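You operate a simulated robot arm through the tools that you are given. There is no shell and no other tool. Be economical: measure what you need, move in short steps, check, and stop when the job is done.

You are at the controls of a simulated robot arm. One attempt, no reset.

Task
Space both gliders out to the red marks and hang the teal cloth strip between them.
Fine: free the blue rail lever to slide them, lock it again; pinch and drop nothing. Where these are worked on the way, their far stop is far enough and under half their travel is too little: blue rail lever.

It is judged by the outcome, as a careful person would: the job done as asked, and still so three seconds after it is handed in. It fails if anything else is knocked over, pushed out of place, dropped, spilled or broken. Flat cloth is picked up by pressing the open fingertips on it (5 to 10 N) and closing them slowly along it; thin cloth reads only 2 to 8 mm in the jaws.

Robot
A 6-joint arm with a two-finger parallel gripper, fixed in place. Base frame: the origin is at the foot of the arm, x ahead of it, y to its left, z up; the work surface is at about z = 851. Readings come in mm, rad, newtons and seconds.
With the tool pointing down near the work surface it reaches from about 360 to 820 mm from the base axis. Its first joint turns from -2.897 to 2.897 rad. Payload 3.91 kg.
The tool frame sits at the grasp point between the pads (the TCP): z along the fingers, y along the line on which they close. The tips reach 30 mm beyond it. Largest opening 110 mm; finger width 20, thickness 10; the body of the gripper, 48 by 112 mm, starts 55 mm behind the TCP.
Orientation is that of the tool frame in the base frame, as a unit quaternion [x, y, z, w]. With the fingers straight down and closing along the base's y, the tool's x points along the base's -x, its y along +y and its z along -z.

Tools
- The arm moves only by the tool nudge_tool. Its argument "moves" is a list of rows, each an object of numbers (a shift or turn left out is 0, a gripper value left out holds the last): "gripper": the opening, from 0 (shut) to 1 (fully open); "tx", "ty", "tz": the shift along the base's x, y, z in mm; "rx", "ry", "rz": the turn, a rotation vector about the base's x, y, z in rad. In form: [{"gripper": .., "tx": .., "ty": .., "tz": .., "rx": .., "ry": .., "rz": ..}, ...]. A call has 1 to 20 rows; each row is the pose to reach, as a shift and turn from the pose commanded when the call began. Each row takes 0.2 s and may step no farther than 50 mm and 0.15 rad from the row before; otherwise, or with a gripper value out of range, the whole call is refused. Where a pose cannot be reached the arm comes as near as it can. A force on the tool above 90 N (or 10 N above the force at the start of the call, whichever is more), or a blocked arm, ends the call early, and 0.2 s more pass. Each finger travels about 45 mm/s and halts on what it meets, pressing with about 35 N; the grip force reading is that of the motor and also rises with nothing between the fingers. The clock runs only during rows and for 0.2 s after the last one: add rows that repeat a pose to give the fingers time. It gives the time, the measured TCP pose, the force on the tool (base axes), the opening and the grip force at its end, in the units of the frame above (readings bear some noise), with the torque about the TCP (base axes, N m) and any sound that the robot's microphone picked up, and new pictures: "pictures" is both (left out), scene, wrist or none.
- Cameras (640 x 400 px; columns grow to the right, rows downward): "scene" is fixed at [51.1, 501.1, 1899]; the picture's right is [-0.56, -0.83, 0.00], its down [-0.71, 0.48, -0.51] and it looks along [0.42, -0.29, -0.86] (base axes); focal length 343 px, centre (320, 200). "wrist" rides on the gripper at [77, 7, -114] in the tool frame; the picture's right is [-0.09, 1.00, 0.00], its down [-0.80, -0.07, -0.59] and it looks along [-0.59, -0.05, 0.80] (tool axes); focal length 270 px, centre (320, 200). There is no depth. A picture from a camera that has moved, and an enlarged one, comes with that camera's place and axes in the base frame and with its lens.
- raise_lower(by): slides the trunk up (or, below 0, down) by that many mm; the arm rides with it, the base frame stays. It gives what a move gives, with no picture.
- close_up(camera, box): a new picture of the part [left, top, right, bottom] of that camera's present view, enlarged. It takes no simulated time.
- job_done(): hands the job in; it is judged then, once.

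Go step by step. Nothing tells you positions but the pictures and the camera data: compare them with the known pose of the tool, close in by small moves and look again before you grip or let go. The budget is 120 turns and 200 pictures, counting those below and the enlarged ones. Unless the task says otherwise, let go and move clear before handing in, and close with one line.

The tools are called after "Call:" by a JSON object that holds its "name" and its "arguments". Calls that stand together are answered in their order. nudge_tool: Moves the arm, as the interface text tells. Its arguments: {"type":"object","properties":{"moves":{"type":"array","items":{"type":"object","properties":{"gripper":{"type":"number"},"tx":{"type":"number"},"ty":{"type":"number"},"tz":{"type":"number"},"rx":{"type":"number"},"ry":{"type":"number"},"rz":{"type":"number"}}}},"pictures":{"type":"string","enum":["both","scene","wrist","none"]}},"required":["moves"]} The other tools are called the same way: raise_lower (by) slides the trunk up or down; close_up (camera, box) takes an enlarged picture of a part of a camera's view; job_done () hands the job in.

At the start:

```text
t: 0.0
tool_pos: [313.9, 155.3, 1481.3]
tcp_rot: [0.0, 1.0, -0.001, 0.001]
force: [0.5, 0.4, 0.6]
torque: [0.0, -0.03, -0.01]
finger_gap: 109.9
grip_force: 0.2
trunk travel left (down, up): [-575.0, 35.0]
```

scene: 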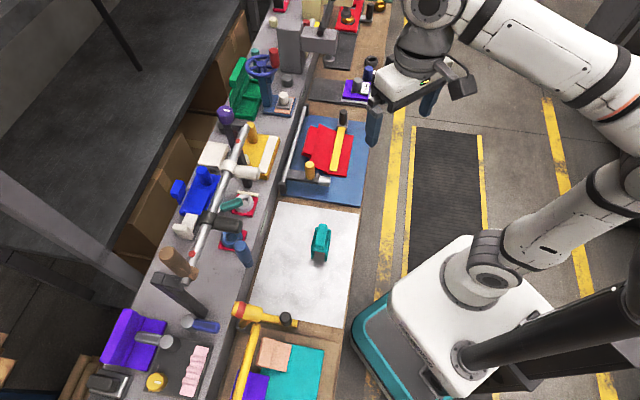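
wrist: 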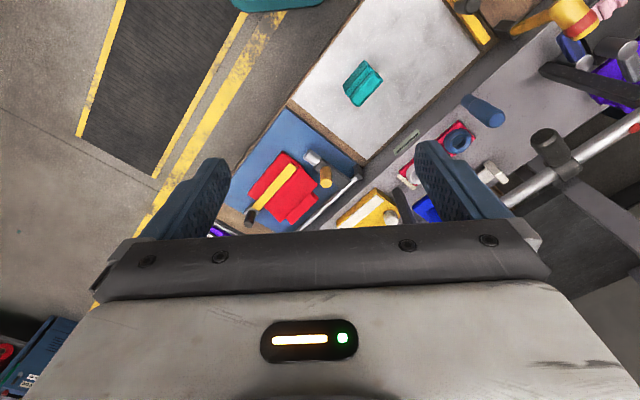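

I see a bench crowded with items: a rail with gliders and a folded teal cloth on a white sheet. I'll enlarge the parts first.

Call:
{"name": "close_up", "arguments": {"camera": "scene", "box": [140, 100, 300, 200]}}

Call:
{"name": "close_up", "arguments": {"camera": "scene", "box": [140, 180, 300, 280]}}

Call:
{"name": "close_up", "arguments": {"camera": "scene", "box": [200, 190, 360, 290]}}

Call:
{"name": "close_up", "arguments": {"camera": "scene", "box": [80, 280, 340, 400]}}

```text
4.00 times, centred on (220, 150) of scene
camera zoom: at [51.1, 501.1, 1899.0], right [-0.56, -0.83, 0.0], down [-0.71, 0.48, -0.51], along [0.42, -0.29, -0.86], focal length 1371 px, centre (720, 400)
```

zoom: 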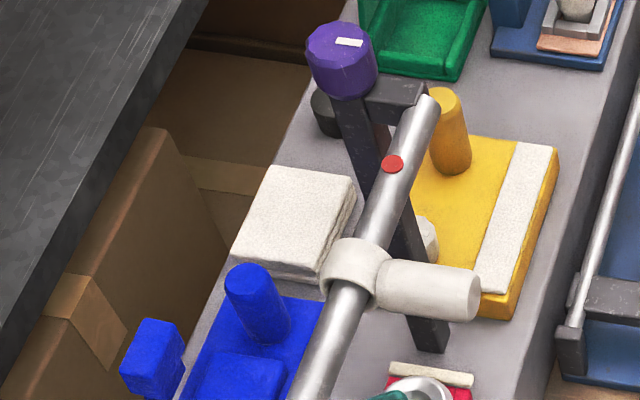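

```text
4.00 times, centred on (220, 230) of scene
camera zoom: at [51.1, 501.1, 1899.0], right [-0.56, -0.83, 0.0], down [-0.71, 0.48, -0.51], along [0.42, -0.29, -0.86], focal length 1371 px, centre (720, 80)
```

zoom: 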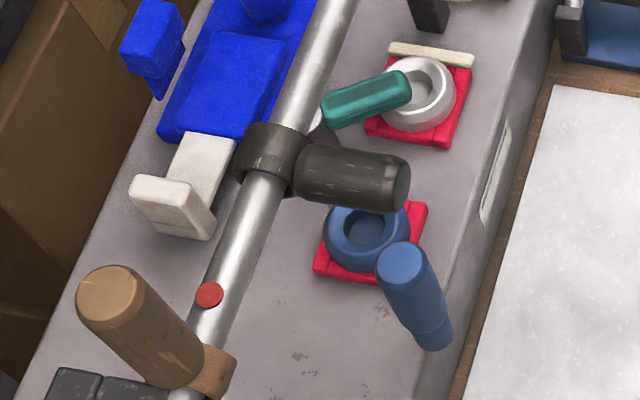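

```text
4.00 times, centred on (280, 240) of scene
camera zoom: at [51.1, 501.1, 1899.0], right [-0.56, -0.83, 0.0], down [-0.71, 0.48, -0.51], along [0.42, -0.29, -0.86], focal length 1371 px, centre (480, 40)
```

zoom: 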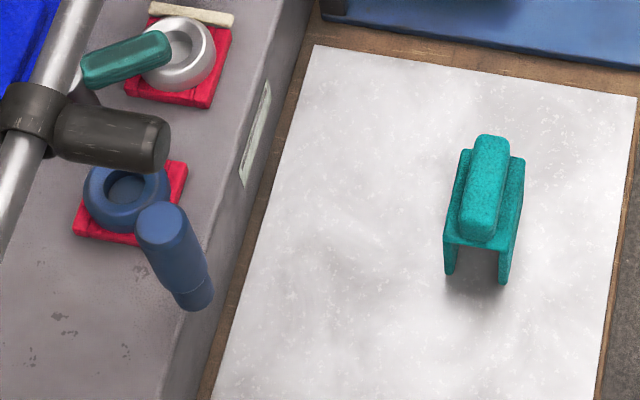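

```text
2.46 times, centred on (210, 340) of scene
camera zoom: at [51.1, 501.1, 1899.0], right [-0.56, -0.83, 0.0], down [-0.71, 0.48, -0.51], along [0.42, -0.29, -0.86], focal length 844 px, centre (591, -145)
```

zoom: 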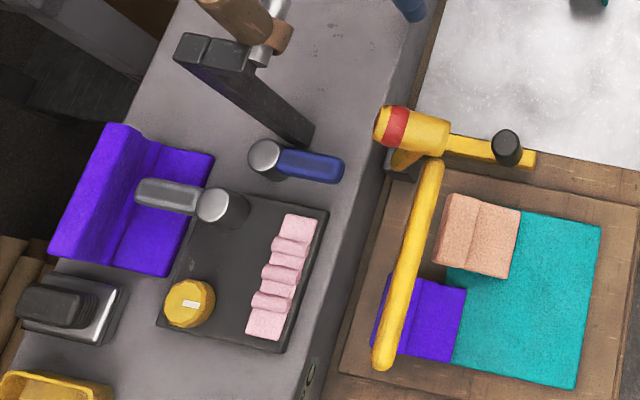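

The rail runs diagonally (about 45°) behind the white sheet. I'll turn the tool to face the bench and look at the rail with the wrist camera.

Call:
{"name": "nudge_tool", "arguments": {"moves": [{"tx": 28, "ty": 18, "tz": -19, "rz": 0.125}, {"tx": 56, "ty": 35, "tz": -37, "rz": 0.25}, {"tx": 84, "ty": 53, "tz": -56, "rz": 0.375}, {"tx": 112, "ty": 71, "tz": -75, "rz": 0.5}, {"tx": 140, "ty": 89, "tz": -94, "rz": 0.625}, {"tx": 168, "ty": 106, "tz": -112, "rz": 0.75}, {"tx": 197, "ty": 124, "tz": -131, "rz": 0.752}, {"tx": 197, "ty": 124, "tz": -131, "rz": 0.752}]}}

```text
t: 1.8
tool_pos: [513.6, 281.0, 1348.0]
tcp_rot: [-0.368, 0.93, -0.001, 0.001]
force: [0.4, -0.1, -0.2]
torque: [0.0, -0.02, 0.01]
finger_gap: 110.1
grip_force: 0.0
trunk travel left (down, up): [-575.0, 35.0]
camera wrist: at [453.3, 233.6, 1463.5], right [-0.62, 0.79, 0.0], down [0.63, 0.5, 0.6], along [0.47, 0.37, -0.8], focal length 270 px, centre (320, 200)
```

scene: 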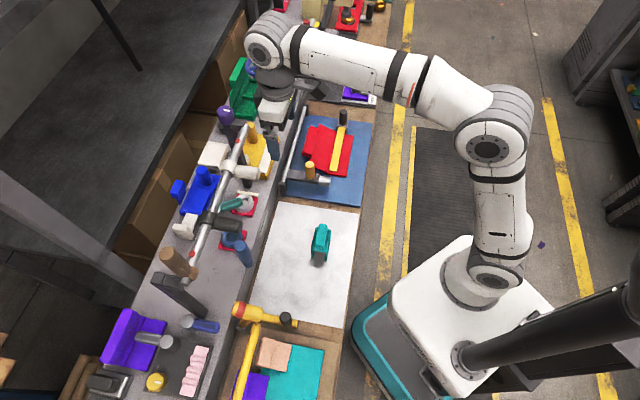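
wrist: 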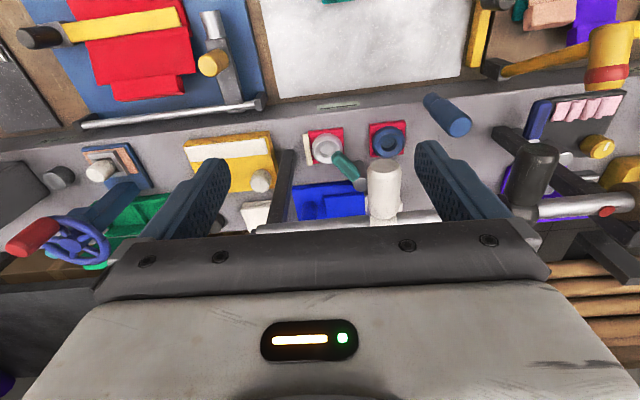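

The rail is hidden by the gripper body. I'll back off from the bench to bring it into the top half of the picture.

Call:
{"name": "nudge_tool", "arguments": {"moves": [{"tx": -33, "ty": -31}, {"tx": -66, "ty": -62}, {"tx": -99, "ty": -93}, {"tx": -131, "ty": -123}, {"tx": -155, "ty": -145, "tz": -20}, {"tx": -155, "ty": -145, "tz": -20}], "pictures": "wrist"}}

Call:
{"name": "close_up", "arguments": {"camera": "wrist", "box": [200, 0, 420, 140]}}

Call:
{"name": "close_up", "arguments": {"camera": "wrist", "box": [420, 0, 640, 140]}}

```text
t: 3.2
tool_pos: [356.9, 134.8, 1333.1]
tcp_rot: [-0.368, 0.93, -0.001, -0.001]
force: [0.0, 0.0, 0.2]
torque: [0.04, -0.01, 0.03]
finger_gap: 109.9
grip_force: 0.1
trunk travel left (down, up): [-575.0, 35.0]
camera wrist: at [295.6, 87.6, 1448.1], right [-0.62, 0.79, 0.0], down [0.63, 0.5, 0.59], along [0.47, 0.37, -0.8], focal length 270 px, centre (320, 200)
```

wrist: 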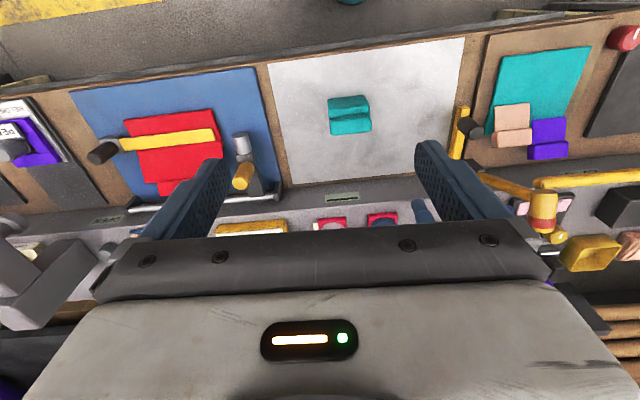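

```text
2.86 times, centred on (310, 70) of wrist
camera zoom: at [295.6, 87.6, 1448.1], right [-0.62, 0.79, 0.0], down [0.63, 0.5, 0.59], along [0.47, 0.37, -0.8], focal length 772 px, centre (349, 571)
```

zoom: 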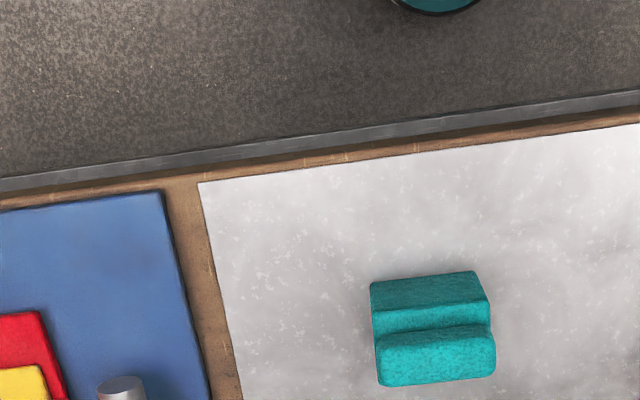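

```text
2.86 times, centred on (530, 70) of wrist
camera zoom: at [295.6, 87.6, 1448.1], right [-0.62, 0.79, 0.0], down [0.63, 0.5, 0.59], along [0.47, 0.37, -0.8], focal length 772 px, centre (-280, 571)
```

zoom: 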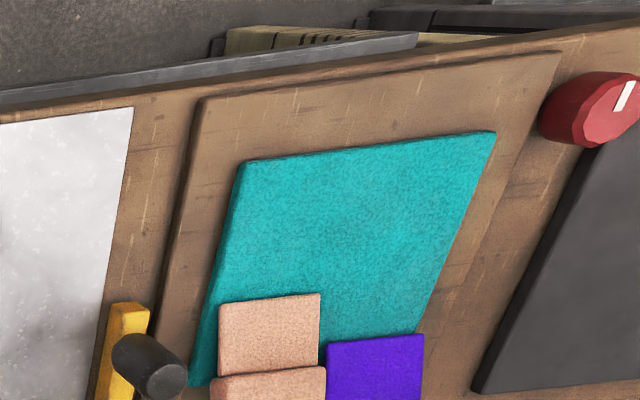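

Nearer things show at the top, so I need to go forward and tilt outward to see the rail.

Call:
{"name": "nudge_tool", "arguments": {"moves": [{"tx": 33, "ty": 31, "rx": 0.09, "ry": -0.097}, {"tx": 66, "ty": 62, "rx": 0.18, "ry": -0.194}, {"tx": 99, "ty": 93, "rx": 0.27, "ry": -0.29}, {"tx": 110, "ty": 103, "rx": 0.27, "ry": -0.29}, {"tx": 110, "ty": 103, "rx": 0.27, "ry": -0.29}], "pictures": "wrist"}}

Call:
{"name": "close_up", "arguments": {"camera": "wrist", "box": [180, 60, 480, 250]}}

```text
t: 4.4
tool_pos: [466.3, 241.8, 1328.8]
tcp_rot: [-0.36, 0.912, 0.072, 0.184]
force: [-0.3, 0.3, -0.4]
torque: [0.02, -0.03, -0.01]
finger_gap: 110.0
grip_force: 0.0
trunk travel left (down, up): [-575.0, 35.0]
camera wrist: at [376.8, 167.1, 1405.5], right [-0.62, 0.78, 0.03], down [0.42, 0.3, 0.86], along [0.66, 0.55, -0.51], focal length 270 px, centre (320, 200)
```

wrist: 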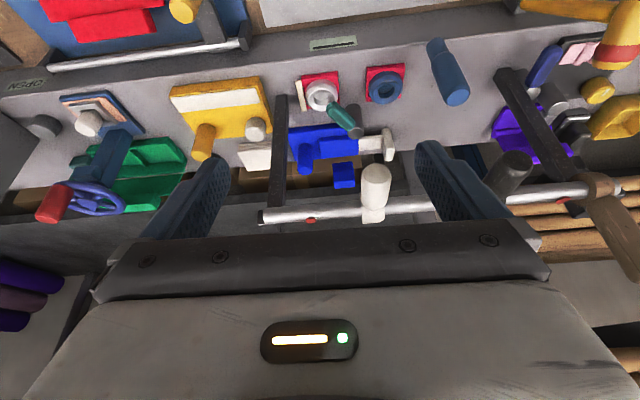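

```text
2.11 times, centred on (330, 155) of wrist
camera zoom: at [376.8, 167.1, 1405.5], right [-0.62, 0.78, 0.03], down [0.42, 0.3, 0.86], along [0.66, 0.55, -0.51], focal length 569 px, centre (299, 295)
```

zoom: 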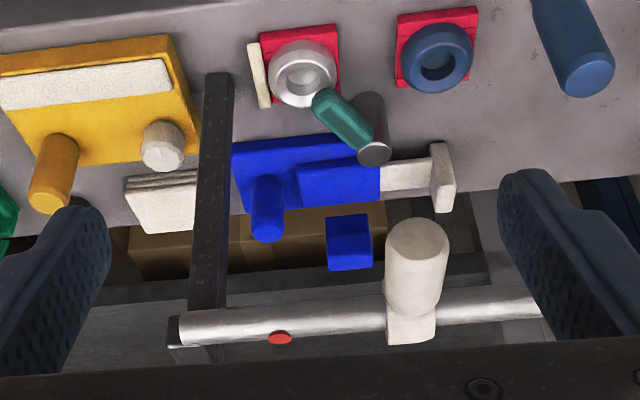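

The rail triangulates to about z=1250, from the far mark at (622,353) to the near one at about (395,563). Next I'll look for the blue lever.

Call:
{"name": "close_up", "arguments": {"camera": "wrist", "box": [280, 20, 480, 145]}}

Call:
{"name": "close_up", "arguments": {"camera": "wrist", "box": [480, 20, 640, 280]}}

Call:
{"name": "close_up", "arguments": {"camera": "wrist", "box": [0, 60, 200, 240]}}

Call:
{"name": "close_up", "arguments": {"camera": "scene", "box": [215, 30, 335, 110]}}

```text
3.20 times, centred on (380, 82) of wrist
camera zoom: at [376.8, 167.1, 1405.5], right [-0.62, 0.78, 0.03], down [0.42, 0.3, 0.86], along [0.66, 0.55, -0.51], focal length 865 px, centre (128, 576)
```

zoom: 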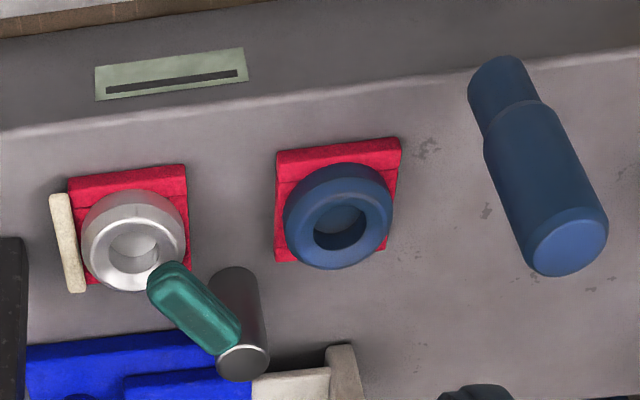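

```text
1.54 times, centred on (560, 150) of wrist
camera zoom: at [376.8, 167.1, 1405.5], right [-0.62, 0.78, 0.03], down [0.42, 0.3, 0.86], along [0.66, 0.55, -0.51], focal length 416 px, centre (-49, 277)
```

zoom: 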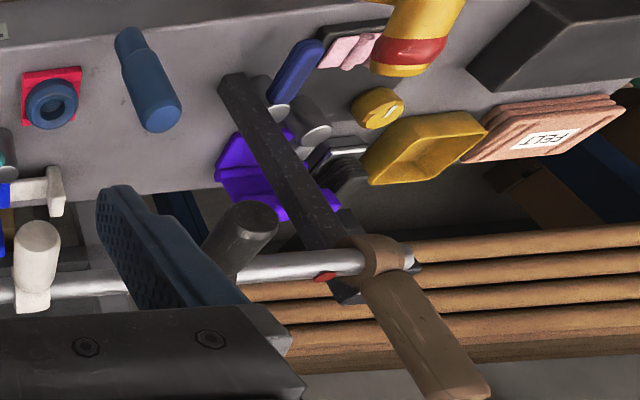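

```text
2.22 times, centred on (100, 150) of wrist
camera zoom: at [376.8, 167.1, 1405.5], right [-0.62, 0.78, 0.03], down [0.42, 0.3, 0.86], along [0.66, 0.55, -0.51], focal length 601 px, centre (809, 311)
```

zoom: 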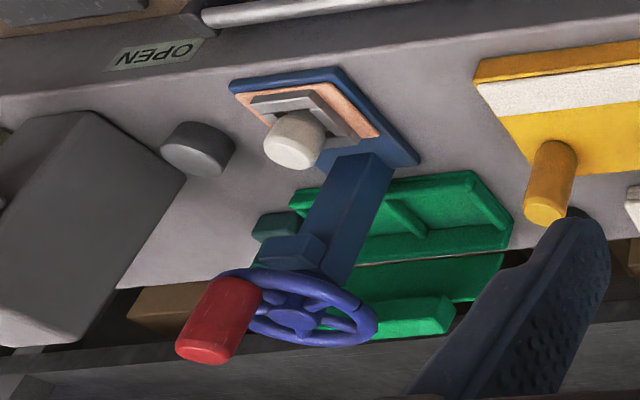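

```text
5.00 times, centred on (275, 70) of scene
camera zoom: at [51.1, 501.1, 1899.0], right [-0.56, -0.83, 0.0], down [-0.71, 0.48, -0.51], along [0.42, -0.29, -0.86], focal length 1714 px, centre (545, 850)
```

zoom: 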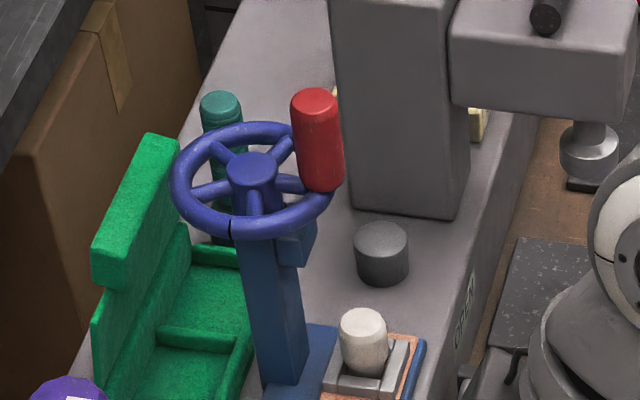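

The rail is at exactly 45°, with n=689 and z=1250 in a 45° frame; the marks sit at e=-190 and e=+111, and the gliders at -106 (white) and +30 (black), with pegs toward the robot. Next I'll look closely at the teal piece on the white sheet.

Call:
{"name": "nudge_tool", "arguments": {"moves": [{"tx": -10, "ty": -3, "tz": -40, "rx": -0.09, "ry": 0.097}, {"tx": -20, "ty": -6, "tz": -80, "rx": -0.18, "ry": 0.194}, {"tx": -30, "ty": -9, "tz": -120, "rx": -0.27, "ry": 0.29}, {"tx": -40, "ty": -12, "tz": -160, "rx": -0.27, "ry": 0.29}, {"tx": -50, "ty": -15, "tz": -200, "rx": -0.27, "ry": 0.29}, {"tx": -61, "ty": -19, "tz": -240, "rx": -0.27, "ry": 0.29}, {"tx": -61, "ty": -19, "tz": -240, "rx": -0.27, "ry": 0.29}], "pictures": "wrist"}}

Call:
{"name": "close_up", "arguments": {"camera": "wrist", "box": [220, 30, 420, 155]}}

```text
t: 6.0
tool_pos: [406.9, 218.9, 1086.9]
tcp_rot: [-0.367, 0.93, 0.0, -0.001]
force: [0.6, 0.6, -0.6]
torque: [-0.03, -0.01, -0.04]
finger_gap: 110.0
grip_force: 0.1
trunk travel left (down, up): [-575.0, 35.0]
camera wrist: at [346.0, 171.0, 1202.6], right [-0.62, 0.79, 0.0], down [0.63, 0.5, 0.59], along [0.47, 0.37, -0.8], focal length 270 px, centre (320, 200)
```

wrist: 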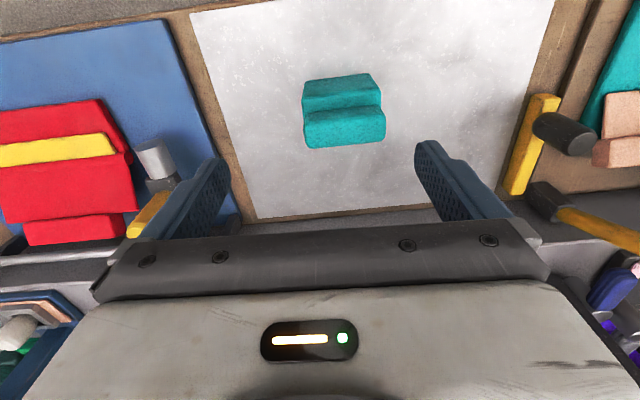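

```text
3.20 times, centred on (320, 92) of wrist
camera zoom: at [346.0, 171.0, 1202.6], right [-0.62, 0.79, 0.0], down [0.63, 0.5, 0.59], along [0.47, 0.37, -0.8], focal length 865 px, centre (320, 544)
```

zoom: 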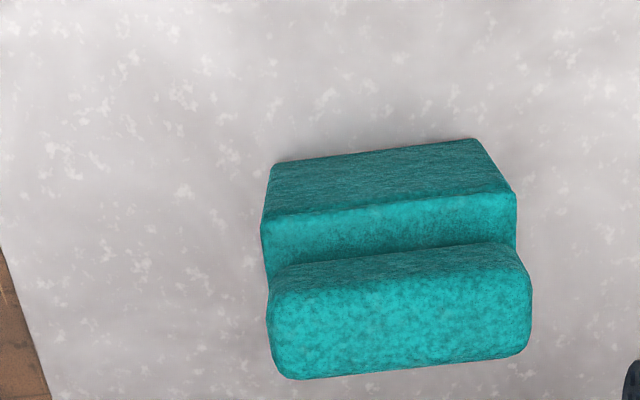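

The teal piece is a saddle-shaped strip with a gripping ridge, its legs straddling along the rail direction, so it can simply be translated onto the rail. Now I'll look at the near end of the rail, where I suspect the blue lever.

Call:
{"name": "nudge_tool", "arguments": {"moves": [{"tz": 45, "rz": 0.033}, {"tz": 90, "rz": 0.033}, {"tx": -15, "ty": 20, "tz": 125, "rz": 0.033}, {"tx": -30, "ty": 50, "tz": 155, "rz": 0.033}, {"tx": -47, "ty": 86, "tz": 180, "rz": 0.033}, {"tx": -65, "ty": 125, "tz": 200, "rz": 0.033}, {"tx": -83, "ty": 168, "tz": 213, "rz": 0.033}, {"tx": -105, "ty": 211, "tz": 213, "rz": 0.033}, {"tx": -128, "ty": 254, "tz": 213, "rz": 0.033}, {"tx": -143, "ty": 290, "tz": 213, "rz": 0.033}, {"tx": -152, "ty": 318, "tz": 213, "rz": 0.033}, {"tx": -152, "ty": 318, "tz": 213, "rz": 0.033}]}}

Call:
{"name": "close_up", "arguments": {"camera": "wrist", "box": [200, 60, 480, 235]}}

```text
t: 8.6
tool_pos: [253.7, 537.1, 1302.8]
tcp_rot: [-0.382, 0.924, 0.001, -0.001]
force: [0.0, 0.2, 0.1]
torque: [0.05, 0.04, 0.0]
finger_gap: 109.9
grip_force: 0.0
trunk travel left (down, up): [-575.0, 35.0]
camera wrist: at [193.8, 488.8, 1417.6], right [-0.64, 0.77, 0.0], down [0.62, 0.52, 0.59], along [0.46, 0.38, -0.8], focal length 270 px, centre (320, 200)
```

scene: 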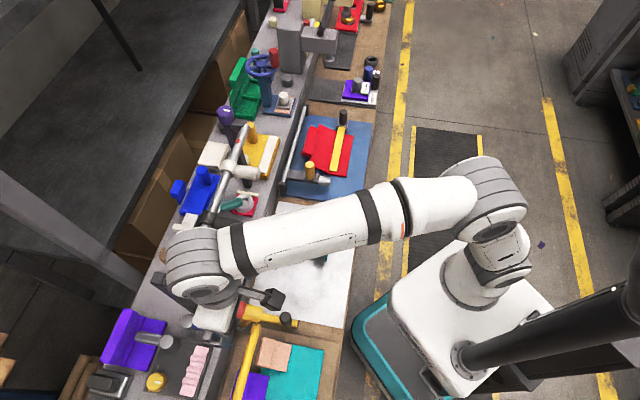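
wrist: 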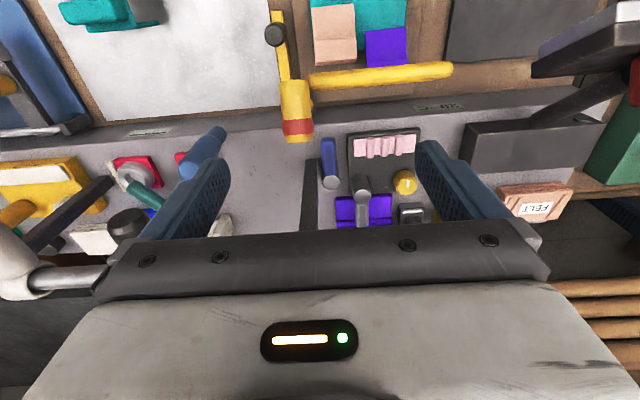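

```text
2.29 times, centred on (340, 148) of wrist
camera zoom: at [193.8, 488.8, 1417.6], right [-0.64, 0.77, 0.0], down [0.62, 0.52, 0.59], along [0.46, 0.38, -0.8], focal length 618 px, centre (274, 320)
```

zoom: 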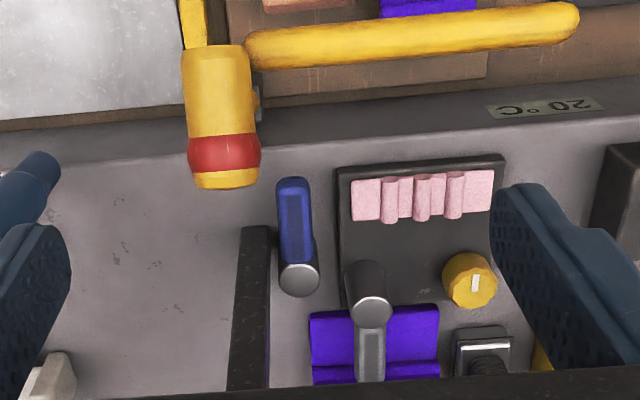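

The blue lever on a short post (bar toward me) sits near (387,675,1000) at the foot of the rail's near bracket. A tall yellow head and the brown handle are close by, so I'll view it from the side.

Call:
{"name": "nudge_tool", "arguments": {"moves": [{"rz": -0.14}, {"tx": -3, "ty": 10, "rz": -0.28}, {"tx": -6, "ty": 20, "rz": -0.42}, {"tx": -9, "ty": 30, "rz": -0.56}, {"tx": -12, "ty": 42, "rz": -0.7}, {"tx": -14, "ty": 54, "rz": -0.84}, {"tx": -17, "ty": 66, "rz": -0.98}, {"tx": -20, "ty": 78, "rz": -1.12}, {"tx": -23, "ty": 90, "rz": -1.26}, {"tx": -25, "ty": 102, "rz": -1.4}, {"tx": -28, "ty": 113, "rz": -1.54}, {"tx": -28, "ty": 113, "rz": -1.571}, {"tx": -28, "ty": 113, "rz": -1.571}]}}

Call:
{"name": "close_up", "arguments": {"camera": "wrist", "box": [200, 60, 480, 235]}}

```text
t: 11.4
tool_pos: [227.0, 649.8, 1302.7]
tcp_rot: [0.384, 0.923, 0.0, 0.0]
force: [-0.3, -0.1, 0.1]
torque: [0.01, -0.01, 0.02]
finger_gap: 110.1
grip_force: 0.1
trunk travel left (down, up): [-575.0, 35.0]
camera wrist: at [176.8, 709.6, 1417.1], right [0.77, 0.64, 0.0], down [0.52, -0.62, 0.59], along [0.38, -0.46, -0.8], focal length 270 px, centre (320, 200)
```

scene: 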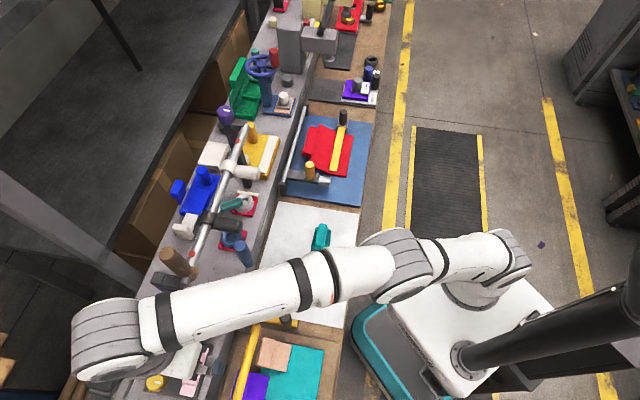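
wrist: 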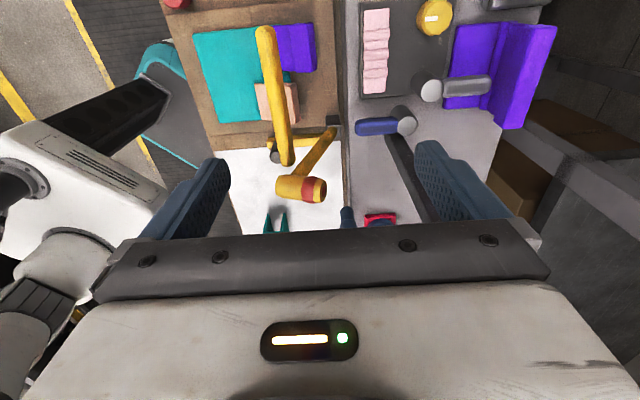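

```text
2.29 times, centred on (340, 148) of wrist
camera zoom: at [176.8, 709.6, 1417.1], right [0.77, 0.64, 0.0], down [0.52, -0.62, 0.59], along [0.38, -0.46, -0.8], focal length 618 px, centre (274, 320)
```

zoom: 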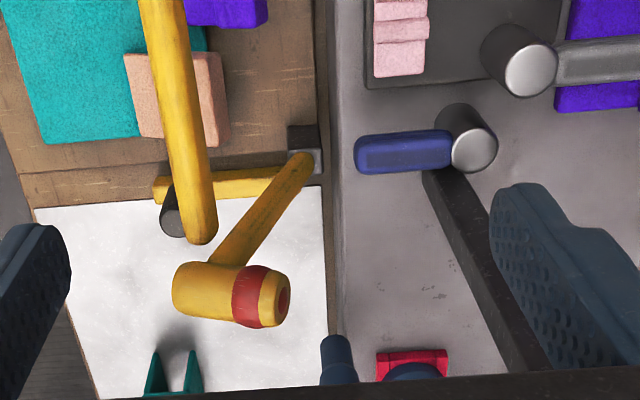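

The lever bar runs from its pivot (390,675) to the tip (331,619), at z≈995 and e≈203. I'll zoom in on it for clues about the turning direction.

Call:
{"name": "close_up", "arguments": {"camera": "wrist", "box": [340, 90, 440, 152]}}

Call:
{"name": "close_up", "arguments": {"camera": "wrist", "box": [330, 0, 570, 150]}}

```text
6.40 times, centred on (390, 121) of wrist
camera zoom: at [176.8, 709.6, 1417.1], right [0.77, 0.64, 0.0], down [0.52, -0.62, 0.59], along [0.38, -0.46, -0.8], focal length 1730 px, centre (-128, 706)
```

zoom: 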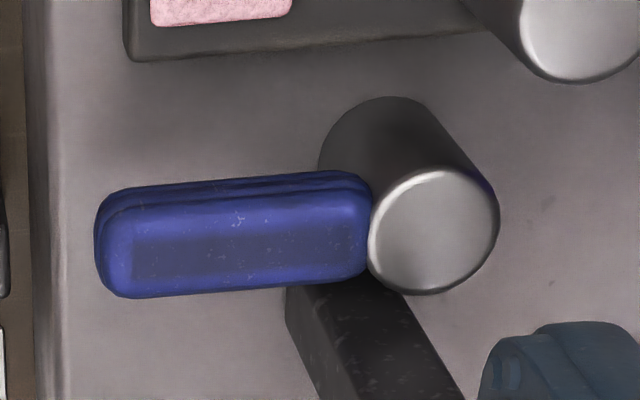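

```text
2.67 times, centred on (450, 75) of wrist
camera zoom: at [176.8, 709.6, 1417.1], right [0.77, 0.64, 0.0], down [0.52, -0.62, 0.59], along [0.38, -0.46, -0.8], focal length 721 px, centre (-27, 533)
```

zoom: 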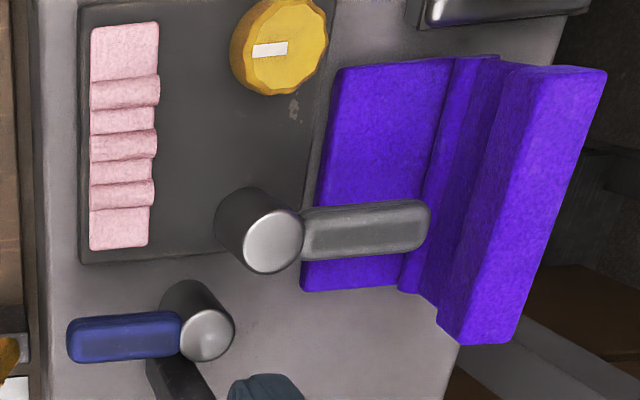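

I'll close the fingers, tilt the top toward +e to stay clear of the brown handle, and approach the lever's -e side.

Call:
{"name": "nudge_tool", "arguments": {"moves": [{"gripper": 0, "tx": 20, "ty": 5, "rx": -0.08, "ry": -0.08}, {"gripper": 0, "tx": 40, "ty": 10, "tz": -10, "rx": -0.16, "ry": -0.16}, {"gripper": 0, "tx": 60, "ty": 15, "tz": -25, "rx": -0.247, "ry": -0.247}, {"gripper": 0, "tx": 84, "ty": 22, "tz": -53, "rx": -0.247, "ry": -0.247}, {"gripper": 0, "tx": 95, "ty": 11, "tz": -96, "rx": -0.247, "ry": -0.247}, {"gripper": 0, "tx": 106, "ty": 0, "tz": -139, "rx": -0.247, "ry": -0.247}, {"gripper": 0, "tx": 117, "ty": -11, "tz": -182, "rx": -0.247, "ry": -0.247}, {"gripper": 0, "tx": 125, "ty": -19, "tz": -213, "rx": -0.247, "ry": -0.247}, {"gripper": 0, "tx": 125, "ty": -19, "tz": -213, "rx": -0.247, "ry": -0.247}]}}

Call:
{"name": "close_up", "arguments": {"camera": "wrist", "box": [200, 60, 480, 235]}}

```text
t: 13.4
tool_pos: [352.2, 626.3, 1086.2]
tcp_rot: [0.377, 0.91, -0.067, 0.16]
force: [-0.4, -0.2, -0.4]
torque: [-0.04, 0.04, -0.01]
finger_gap: 0.0
grip_force: 35.5
out of reach, approached as far as the arm can: row 1, 2, 3, 4, 5
trunk travel left (down, up): [-575.0, 35.0]
camera wrist: at [277.8, 711.4, 1166.8], right [0.76, 0.65, 0.03], down [0.34, -0.44, 0.83], along [0.55, -0.63, -0.55], focal length 270 px, centre (320, 200)
```

scene: 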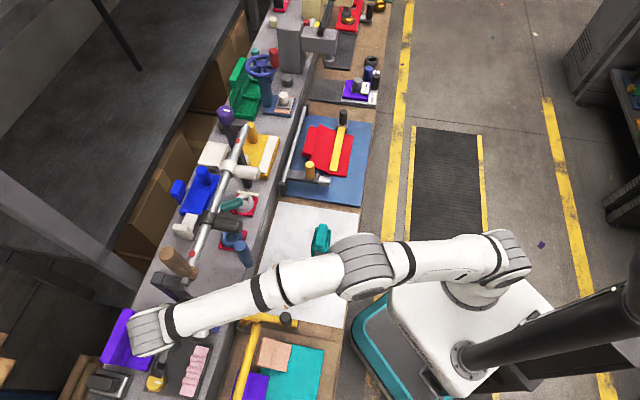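
wrist: 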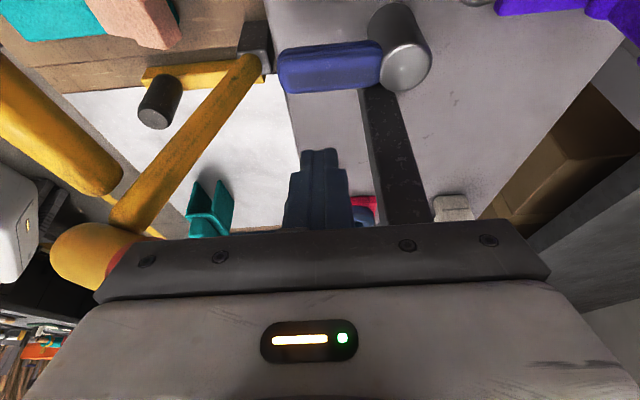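

```text
2.29 times, centred on (340, 148) of wrist
camera zoom: at [277.8, 711.4, 1166.8], right [0.76, 0.65, 0.03], down [0.34, -0.44, 0.83], along [0.55, -0.63, -0.55], focal length 618 px, centre (274, 320)
```

zoom: 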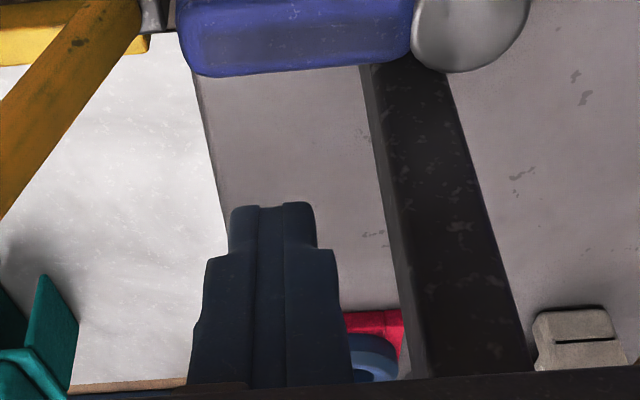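

The geometry is confirmed. I'll descend along the tool axis beside the lever's -e side.

Call:
{"name": "nudge_tool", "arguments": {"moves": [{"tx": 10, "ty": -10, "tz": -39}, {"tx": 19, "ty": -19, "tz": -72}, {"tx": 19, "ty": -19, "tz": -72}], "pictures": "wrist"}}

```text
t: 14.2
tool_pos: [355.2, 618.9, 1019.3]
tcp_rot: [0.373, 0.912, -0.06, 0.163]
force: [-42.1, 43.3, 37.0]
torque: [-1.76, -3.54, 2.24]
finger_gap: 0.0
grip_force: 34.5
trunk travel left (down, up): [-575.0, 35.0]
camera wrist: at [280.4, 700.2, 1100.2], right [0.76, 0.65, 0.04], down [0.34, -0.44, 0.83], along [0.56, -0.61, -0.55], focal length 270 px, centre (320, 200)
```

wrist: 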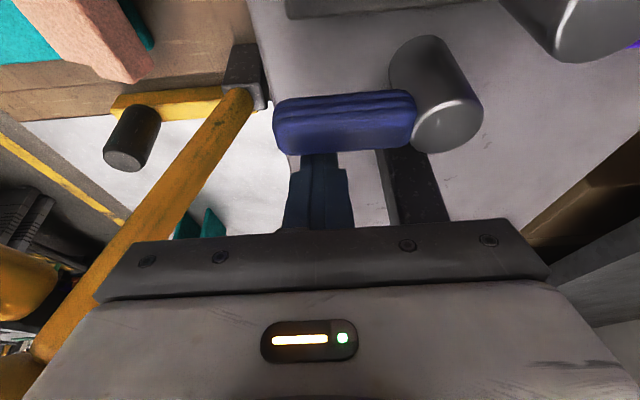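

The gripper body met the rail's leaning bracket; the fingers are at the lever but I need more tilt. I'll back off along the tool axis and check the pose.

Call:
{"name": "nudge_tool", "arguments": {"moves": [{"tx": -8, "ty": 8, "tz": 25}, {"tx": -20, "ty": 20, "tz": 65}, {"tx": -20, "ty": 20, "tz": 65}], "pictures": "scene"}}

Call:
{"name": "close_up", "arguments": {"camera": "scene", "box": [130, 230, 290, 330]}}

```text
t: 15.0
tool_pos: [350.0, 630.8, 1077.1]
tcp_rot: [0.378, 0.909, -0.067, 0.161]
force: [0.0, -0.6, 0.2]
torque: [-0.01, -0.01, 0.01]
finger_gap: 0.1
grip_force: 34.7
trunk travel left (down, up): [-575.0, 35.0]
```

scene: 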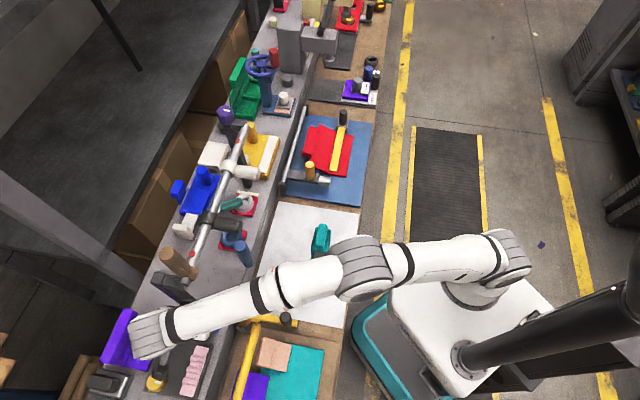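

```text
4.00 times, centred on (210, 280) of scene
camera zoom: at [51.1, 501.1, 1899.0], right [-0.56, -0.83, 0.0], down [-0.71, 0.48, -0.51], along [0.42, -0.29, -0.86], focal length 1371 px, centre (760, -120)
```

zoom: 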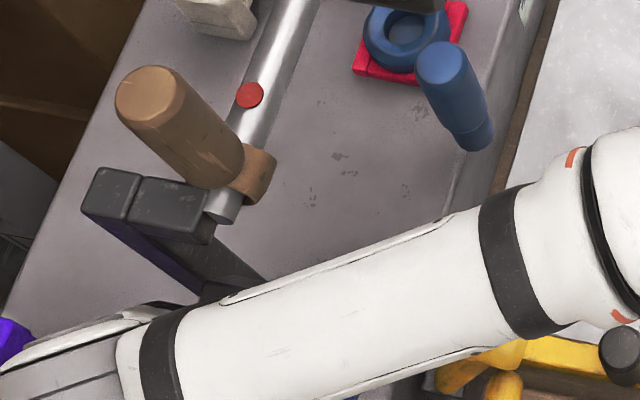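

I'm clear of the bracket. Adding more tilt and re-approaching slightly nearer the lever tip.

Call:
{"name": "nudge_tool", "arguments": {"moves": [{"tx": -9, "ty": 4, "rx": -0.085, "ry": -0.085}, {"tx": -18, "ty": 7, "rx": -0.17, "ry": -0.17}, {"tx": -26, "ty": 10, "rx": -0.247, "ry": -0.247}, {"tx": -12, "ty": -4, "tz": -23, "rx": -0.247, "ry": -0.247}, {"tx": 1, "ty": -17, "tz": -46, "rx": -0.247, "ry": -0.247}, {"tx": 14, "ty": -30, "tz": -68, "rx": -0.247, "ry": -0.247}, {"tx": 14, "ty": -30, "tz": -68, "rx": -0.247, "ry": -0.247}], "pictures": "wrist"}}

```text
t: 16.6
tool_pos: [361.8, 600.3, 1015.8]
tcp_rot: [0.36, 0.868, -0.132, 0.316]
force: [-0.1, 0.1, -0.7]
torque: [-0.02, 0.0, 0.03]
finger_gap: 0.0
grip_force: 34.6
trunk travel left (down, up): [-575.0, 35.0]
camera wrist: at [273.8, 700.7, 1054.2], right [0.75, 0.66, 0.06], down [0.11, -0.21, 0.97], along [0.65, -0.72, -0.23], focal length 270 px, centre (320, 200)
```

wrist: 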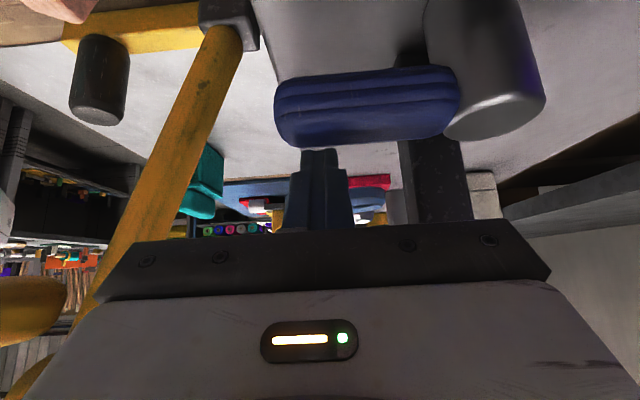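

The fingertips are just behind the bar, slightly high. I'll drop 6 mm and pull gently toward +e to feel the lever.

Call:
{"name": "nudge_tool", "arguments": {"moves": [{"tz": -7}, {"tx": -6, "ty": 6, "tz": -7}, {"tx": -11, "ty": 11, "tz": -7}, {"tx": -16, "ty": 16, "tz": -7}, {"tx": -21, "ty": 21, "tz": -7}, {"tx": -21, "ty": 21, "tz": -7}], "pictures": "wrist"}}

```text
t: 18.0
tool_pos: [343.5, 623.2, 1008.9]
tcp_rot: [0.361, 0.868, -0.13, 0.316]
force: [5.8, -0.4, 9.2]
torque: [0.19, 0.0, -0.11]
finger_gap: 0.0
grip_force: 35.4
trunk travel left (down, up): [-575.0, 35.0]
camera wrist: at [254.1, 721.3, 1047.4], right [0.75, 0.66, 0.06], down [0.11, -0.22, 0.97], along [0.65, -0.72, -0.24], focal length 270 px, centre (320, 200)
```

wrist: 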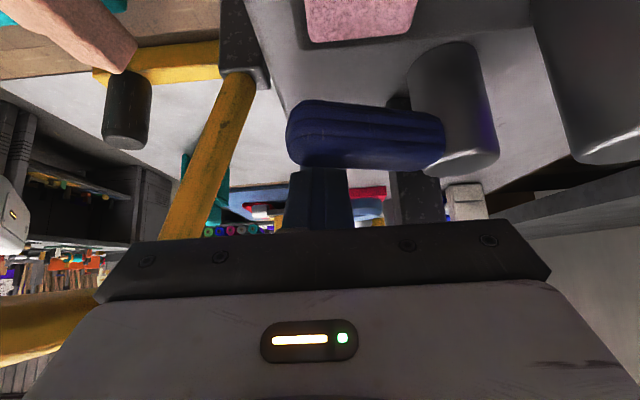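

The lever moves freely toward +e. I'll follow its arc.

Call:
{"name": "nudge_tool", "arguments": {"moves": [{"tx": -10, "ty": 7}, {"tx": -20, "ty": 15}, {"tx": -25, "ty": 23}, {"tx": -29, "ty": 32}, {"tx": -32, "ty": 41}, {"tx": -33.6, "ty": 51}, {"tx": -33.6, "ty": 51}], "pictures": "both"}}

```text
t: 19.6
tool_pos: [311.8, 661.8, 1007.6]
tcp_rot: [0.36, 0.868, -0.131, 0.315]
force: [6.6, -11.1, 3.2]
torque: [0.08, -0.01, -0.13]
finger_gap: 0.1
grip_force: 34.9
out of reach, approached as far as the arm can: row 6, 7
trunk travel left (down, up): [-575.0, 35.0]
camera wrist: at [223.3, 761.2, 1046.1], right [0.75, 0.66, 0.06], down [0.11, -0.21, 0.97], along [0.65, -0.72, -0.24], focal length 270 px, centre (320, 200)
```

scene: 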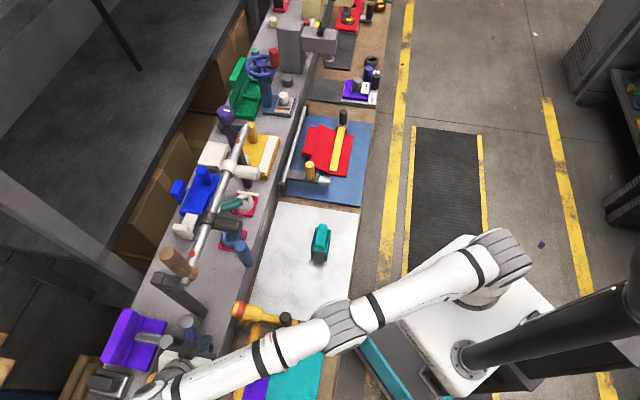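
wrist: 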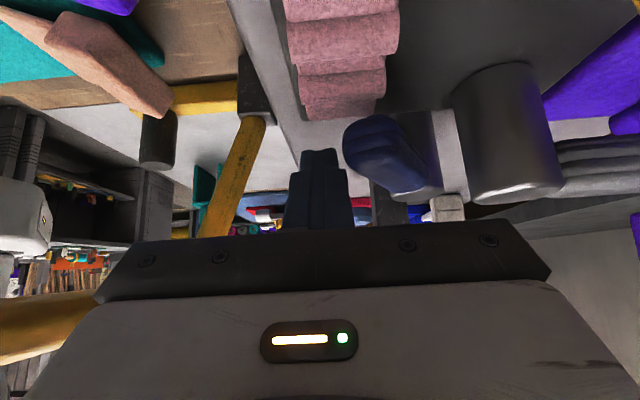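

The lever is about 60° round, but the tilt has run out of reach. Now past the bracket, I'll reduce the tilt and finish the swing.

Call:
{"name": "nudge_tool", "arguments": {"moves": [{"rx": 0.095, "ry": 0.095}, {"rx": 0.19, "ry": 0.19}, {"rx": 0.283, "ry": 0.283}, {"rx": 0.283, "ry": 0.283}, {"tx": 2, "ty": 8, "rx": 0.283, "ry": 0.283}, {"tx": 4, "ty": 15.6, "rx": 0.283, "ry": 0.283}, {"tx": 7, "ty": 24, "rx": 0.283, "ry": 0.283}, {"tx": 7, "ty": 24, "rx": 0.283, "ry": 0.283}]}}

```text
t: 21.1
tool_pos: [312.0, 664.2, 1007.4]
tcp_rot: [0.38, 0.911, -0.075, 0.139]
force: [-16.7, -85.0, 19.5]
torque: [-1.18, -0.38, -0.1]
finger_gap: 0.0
grip_force: 34.8
trunk travel left (down, up): [-575.0, 35.0]
stopped in row 7: the force on the tool passed its limit at 98 N (the readings are from after the stop); the commanded pose is now the measured one
camera wrist: at [242.2, 748.9, 1091.7], right [0.77, 0.64, 0.0], down [0.37, -0.44, 0.82], along [0.52, -0.63, -0.58], focal length 270 px, centre (320, 200)
```

scene: 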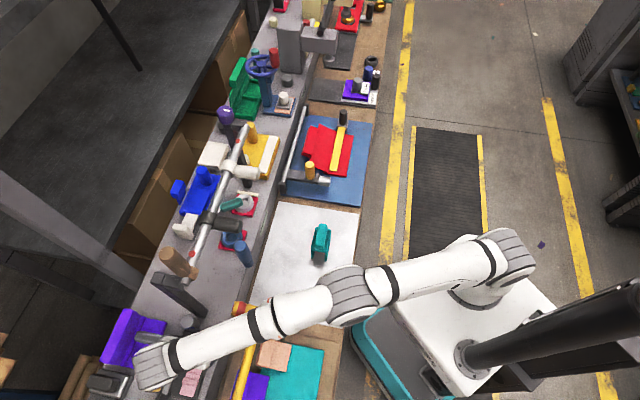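
wrist: 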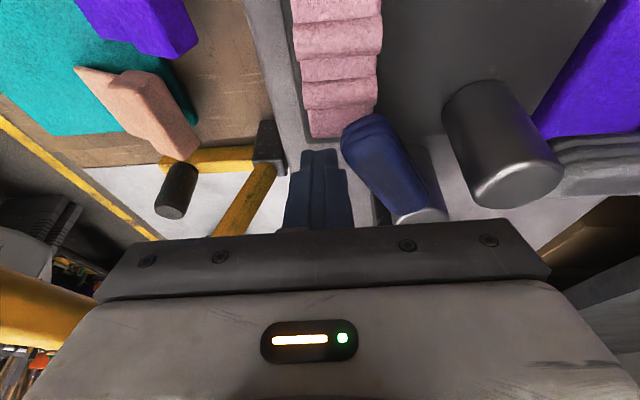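

The lever hit its far stop firmly at about 60°. I'll back off from it and rise.

Call:
{"name": "nudge_tool", "arguments": {"moves": [{"tx": -4, "ty": -18}, {"tx": -6, "ty": -22, "tz": 40, "rx": 0.07, "ry": 0.07}, {"tx": -6, "ty": -22, "tz": 85, "rx": 0.14, "ry": 0.14}, {"tx": -6, "ty": -22, "tz": 130, "rx": 0.21, "ry": 0.21}, {"tx": -6, "ty": -22, "tz": 175, "rx": 0.21, "ry": 0.21}, {"tx": -10, "ty": -26, "tz": 220, "rx": 0.21, "ry": 0.21}, {"tx": -20, "ty": -36, "tz": 265, "rx": 0.21, "ry": 0.21}, {"tx": -30, "ty": -46, "tz": 310, "rx": 0.21, "ry": 0.21}, {"tx": -45, "ty": -61, "tz": 345, "rx": 0.21, "ry": 0.21}, {"tx": -45, "ty": -61, "tz": 345, "rx": 0.21, "ry": 0.21}]}}

Call:
{"name": "close_up", "arguments": {"camera": "wrist", "box": [200, 60, 480, 235]}}

```text
t: 23.3
tool_pos: [269.9, 617.3, 1344.2]
tcp_rot: [0.381, 0.924, -0.018, 0.002]
force: [0.2, -0.2, 0.7]
torque: [0.01, 0.02, 0.01]
finger_gap: 0.0
grip_force: 35.1
trunk travel left (down, up): [-575.0, 35.0]
camera wrist: at [221.7, 680.5, 1458.0], right [0.76, 0.64, -0.03], down [0.52, -0.6, 0.61], along [0.38, -0.48, -0.79], focal length 270 px, centre (320, 200)
```

scene: 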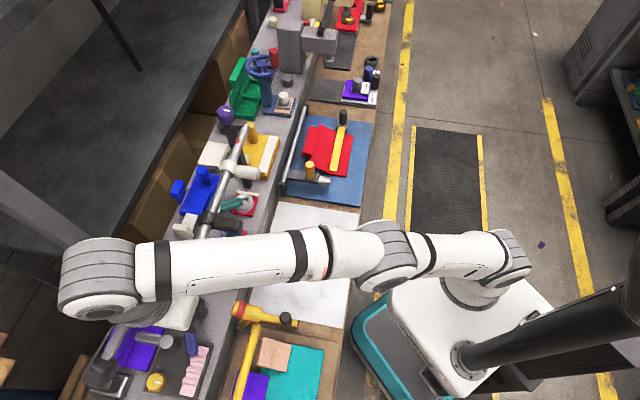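
wrist: 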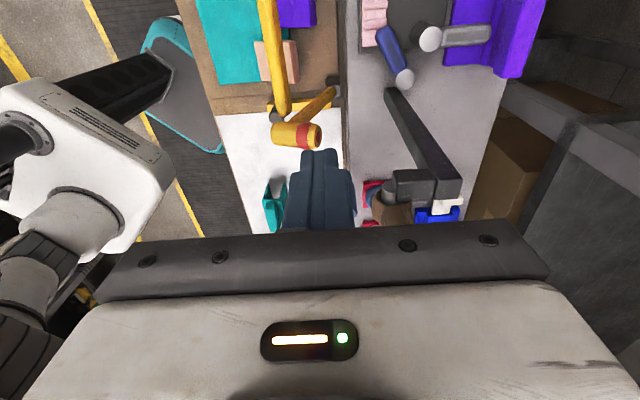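

```text
2.29 times, centred on (340, 148) of wrist
camera zoom: at [221.7, 680.5, 1458.0], right [0.76, 0.64, -0.03], down [0.52, -0.6, 0.61], along [0.38, -0.48, -0.79], focal length 618 px, centre (274, 320)
```

zoom: 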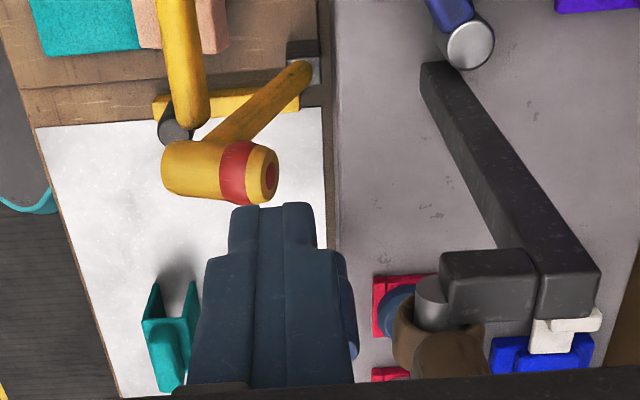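

The lever clearly stays swung. Now I'll move in front of the white glider with the tool turned to close along the rail.

Call:
{"name": "nudge_tool", "arguments": {"moves": [{"tx": -30, "ty": -30, "rz": 0.14, "tz": 20}, {"tx": -55, "ty": -55, "rz": 0.28, "tz": 30}, {"tx": -40, "ty": -80, "rz": 0.42, "tz": 30}, {"tx": -20, "ty": -110, "rz": 0.56, "tz": 30}, {"tx": 8, "ty": -140, "rz": 0.7, "tz": 30}, {"tx": 36, "ty": -168, "rz": 0.84, "tz": 30}, {"tx": 64, "ty": -196, "rz": 0.98, "tz": 25}, {"tx": 92, "ty": -222, "rz": 1.12, "tz": 20}, {"tx": 120, "ty": -244, "rz": 1.26, "tz": 10, "gripper": 0.6}, {"tx": 150, "ty": -265, "rz": 1.4, "gripper": 0.6}, {"tx": 178, "ty": -282, "rz": 1.54, "gripper": 0.6}, {"tx": 201, "ty": -296, "rz": 1.571, "gripper": 0.6}, {"tx": 201, "ty": -296, "rz": 1.571, "gripper": 0.6}]}}

Call:
{"name": "close_up", "arguments": {"camera": "scene", "box": [160, 110, 320, 210]}}

```text
t: 26.1
tool_pos: [469.8, 317.9, 1346.0]
tcp_rot: [-0.384, 0.923, -0.009, 0.013]
force: [-0.3, 0.4, 0.9]
torque: [0.02, 0.0, 0.02]
finger_gap: 65.9
grip_force: 0.0
trunk travel left (down, up): [-575.0, 35.0]
camera wrist: at [407.4, 269.1, 1458.5], right [-0.64, 0.76, -0.03], down [0.6, 0.52, 0.61], along [0.48, 0.38, -0.79], focal length 270 px, centre (320, 200)
```

scene: 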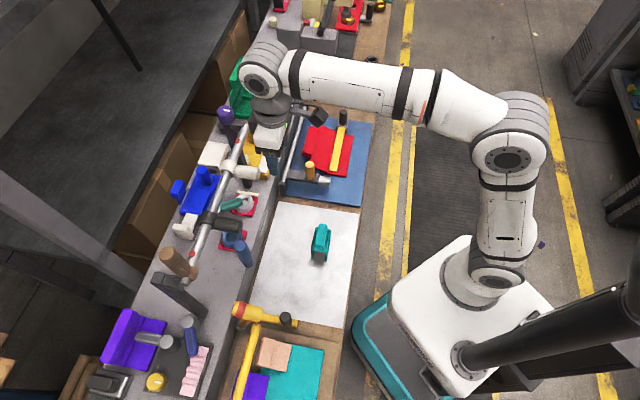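
wrist: 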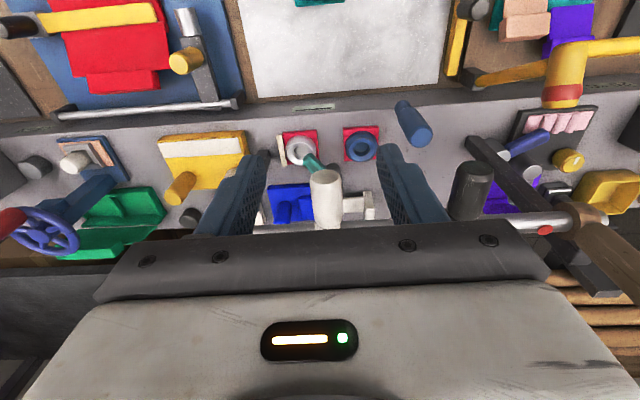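

```text
4.00 times, centred on (240, 160) of scene
camera zoom: at [51.1, 501.1, 1899.0], right [-0.56, -0.83, 0.0], down [-0.71, 0.48, -0.51], along [0.42, -0.29, -0.86], focal length 1371 px, centre (640, 360)
```

zoom: 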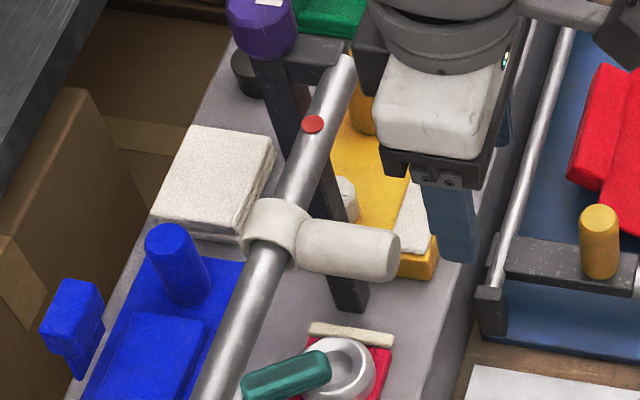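

The white peg spans n≈619–664 at e≈-110, z≈1238. I'll move over it and straddle it from above.

Call:
{"name": "nudge_tool", "arguments": {"moves": [{"tx": 30, "ty": 28}, {"tx": 60.5, "ty": 57}, {"tx": 60.5, "ty": 57, "tz": -35}, {"tx": 60.5, "ty": 57, "tz": -70}, {"tx": 60.5, "ty": 57, "tz": -104}, {"tx": 60.5, "ty": 57, "tz": -104}]}}

Call:
{"name": "close_up", "arguments": {"camera": "scene", "box": [160, 110, 320, 210]}}

```text
t: 27.5
tool_pos: [533.0, 375.2, 1239.6]
tcp_rot: [-0.383, 0.923, -0.01, 0.014]
force: [0.2, 1.2, 0.9]
torque: [0.0, -0.02, -0.01]
finger_gap: 65.7
grip_force: 0.0
trunk travel left (down, up): [-575.0, 35.0]
camera wrist: at [470.6, 325.8, 1351.4], right [-0.64, 0.77, -0.03], down [0.6, 0.52, 0.61], along [0.48, 0.38, -0.79], focal length 270 px, centre (320, 200)
```

scene: 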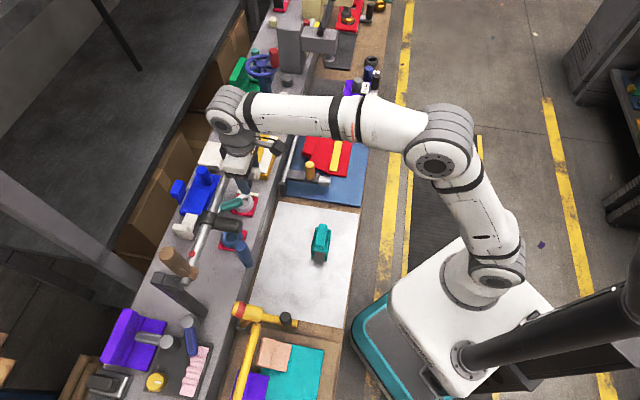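
wrist: 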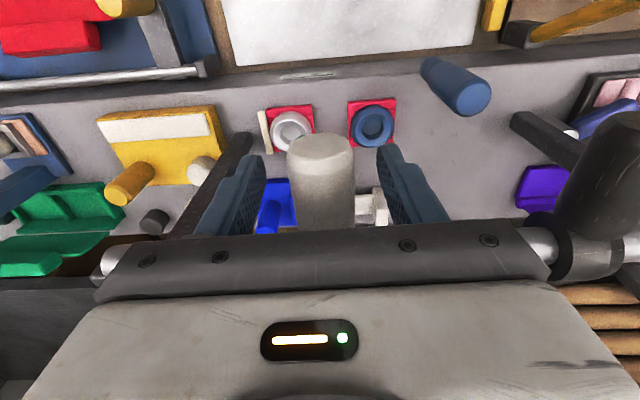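

```text
4.00 times, centred on (240, 160) of scene
camera zoom: at [51.1, 501.1, 1899.0], right [-0.56, -0.83, 0.0], down [-0.71, 0.48, -0.51], along [0.42, -0.29, -0.86], focal length 1371 px, centre (640, 360)
```

zoom: 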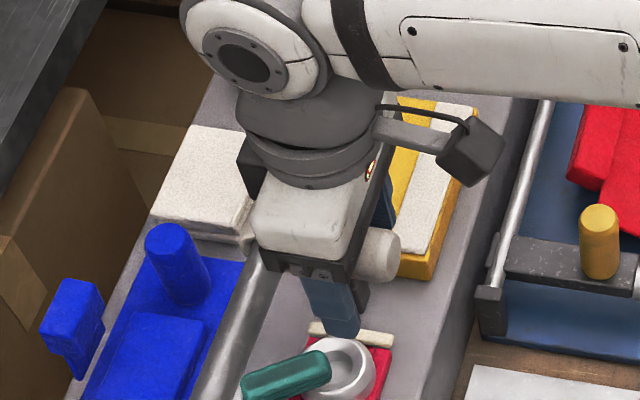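

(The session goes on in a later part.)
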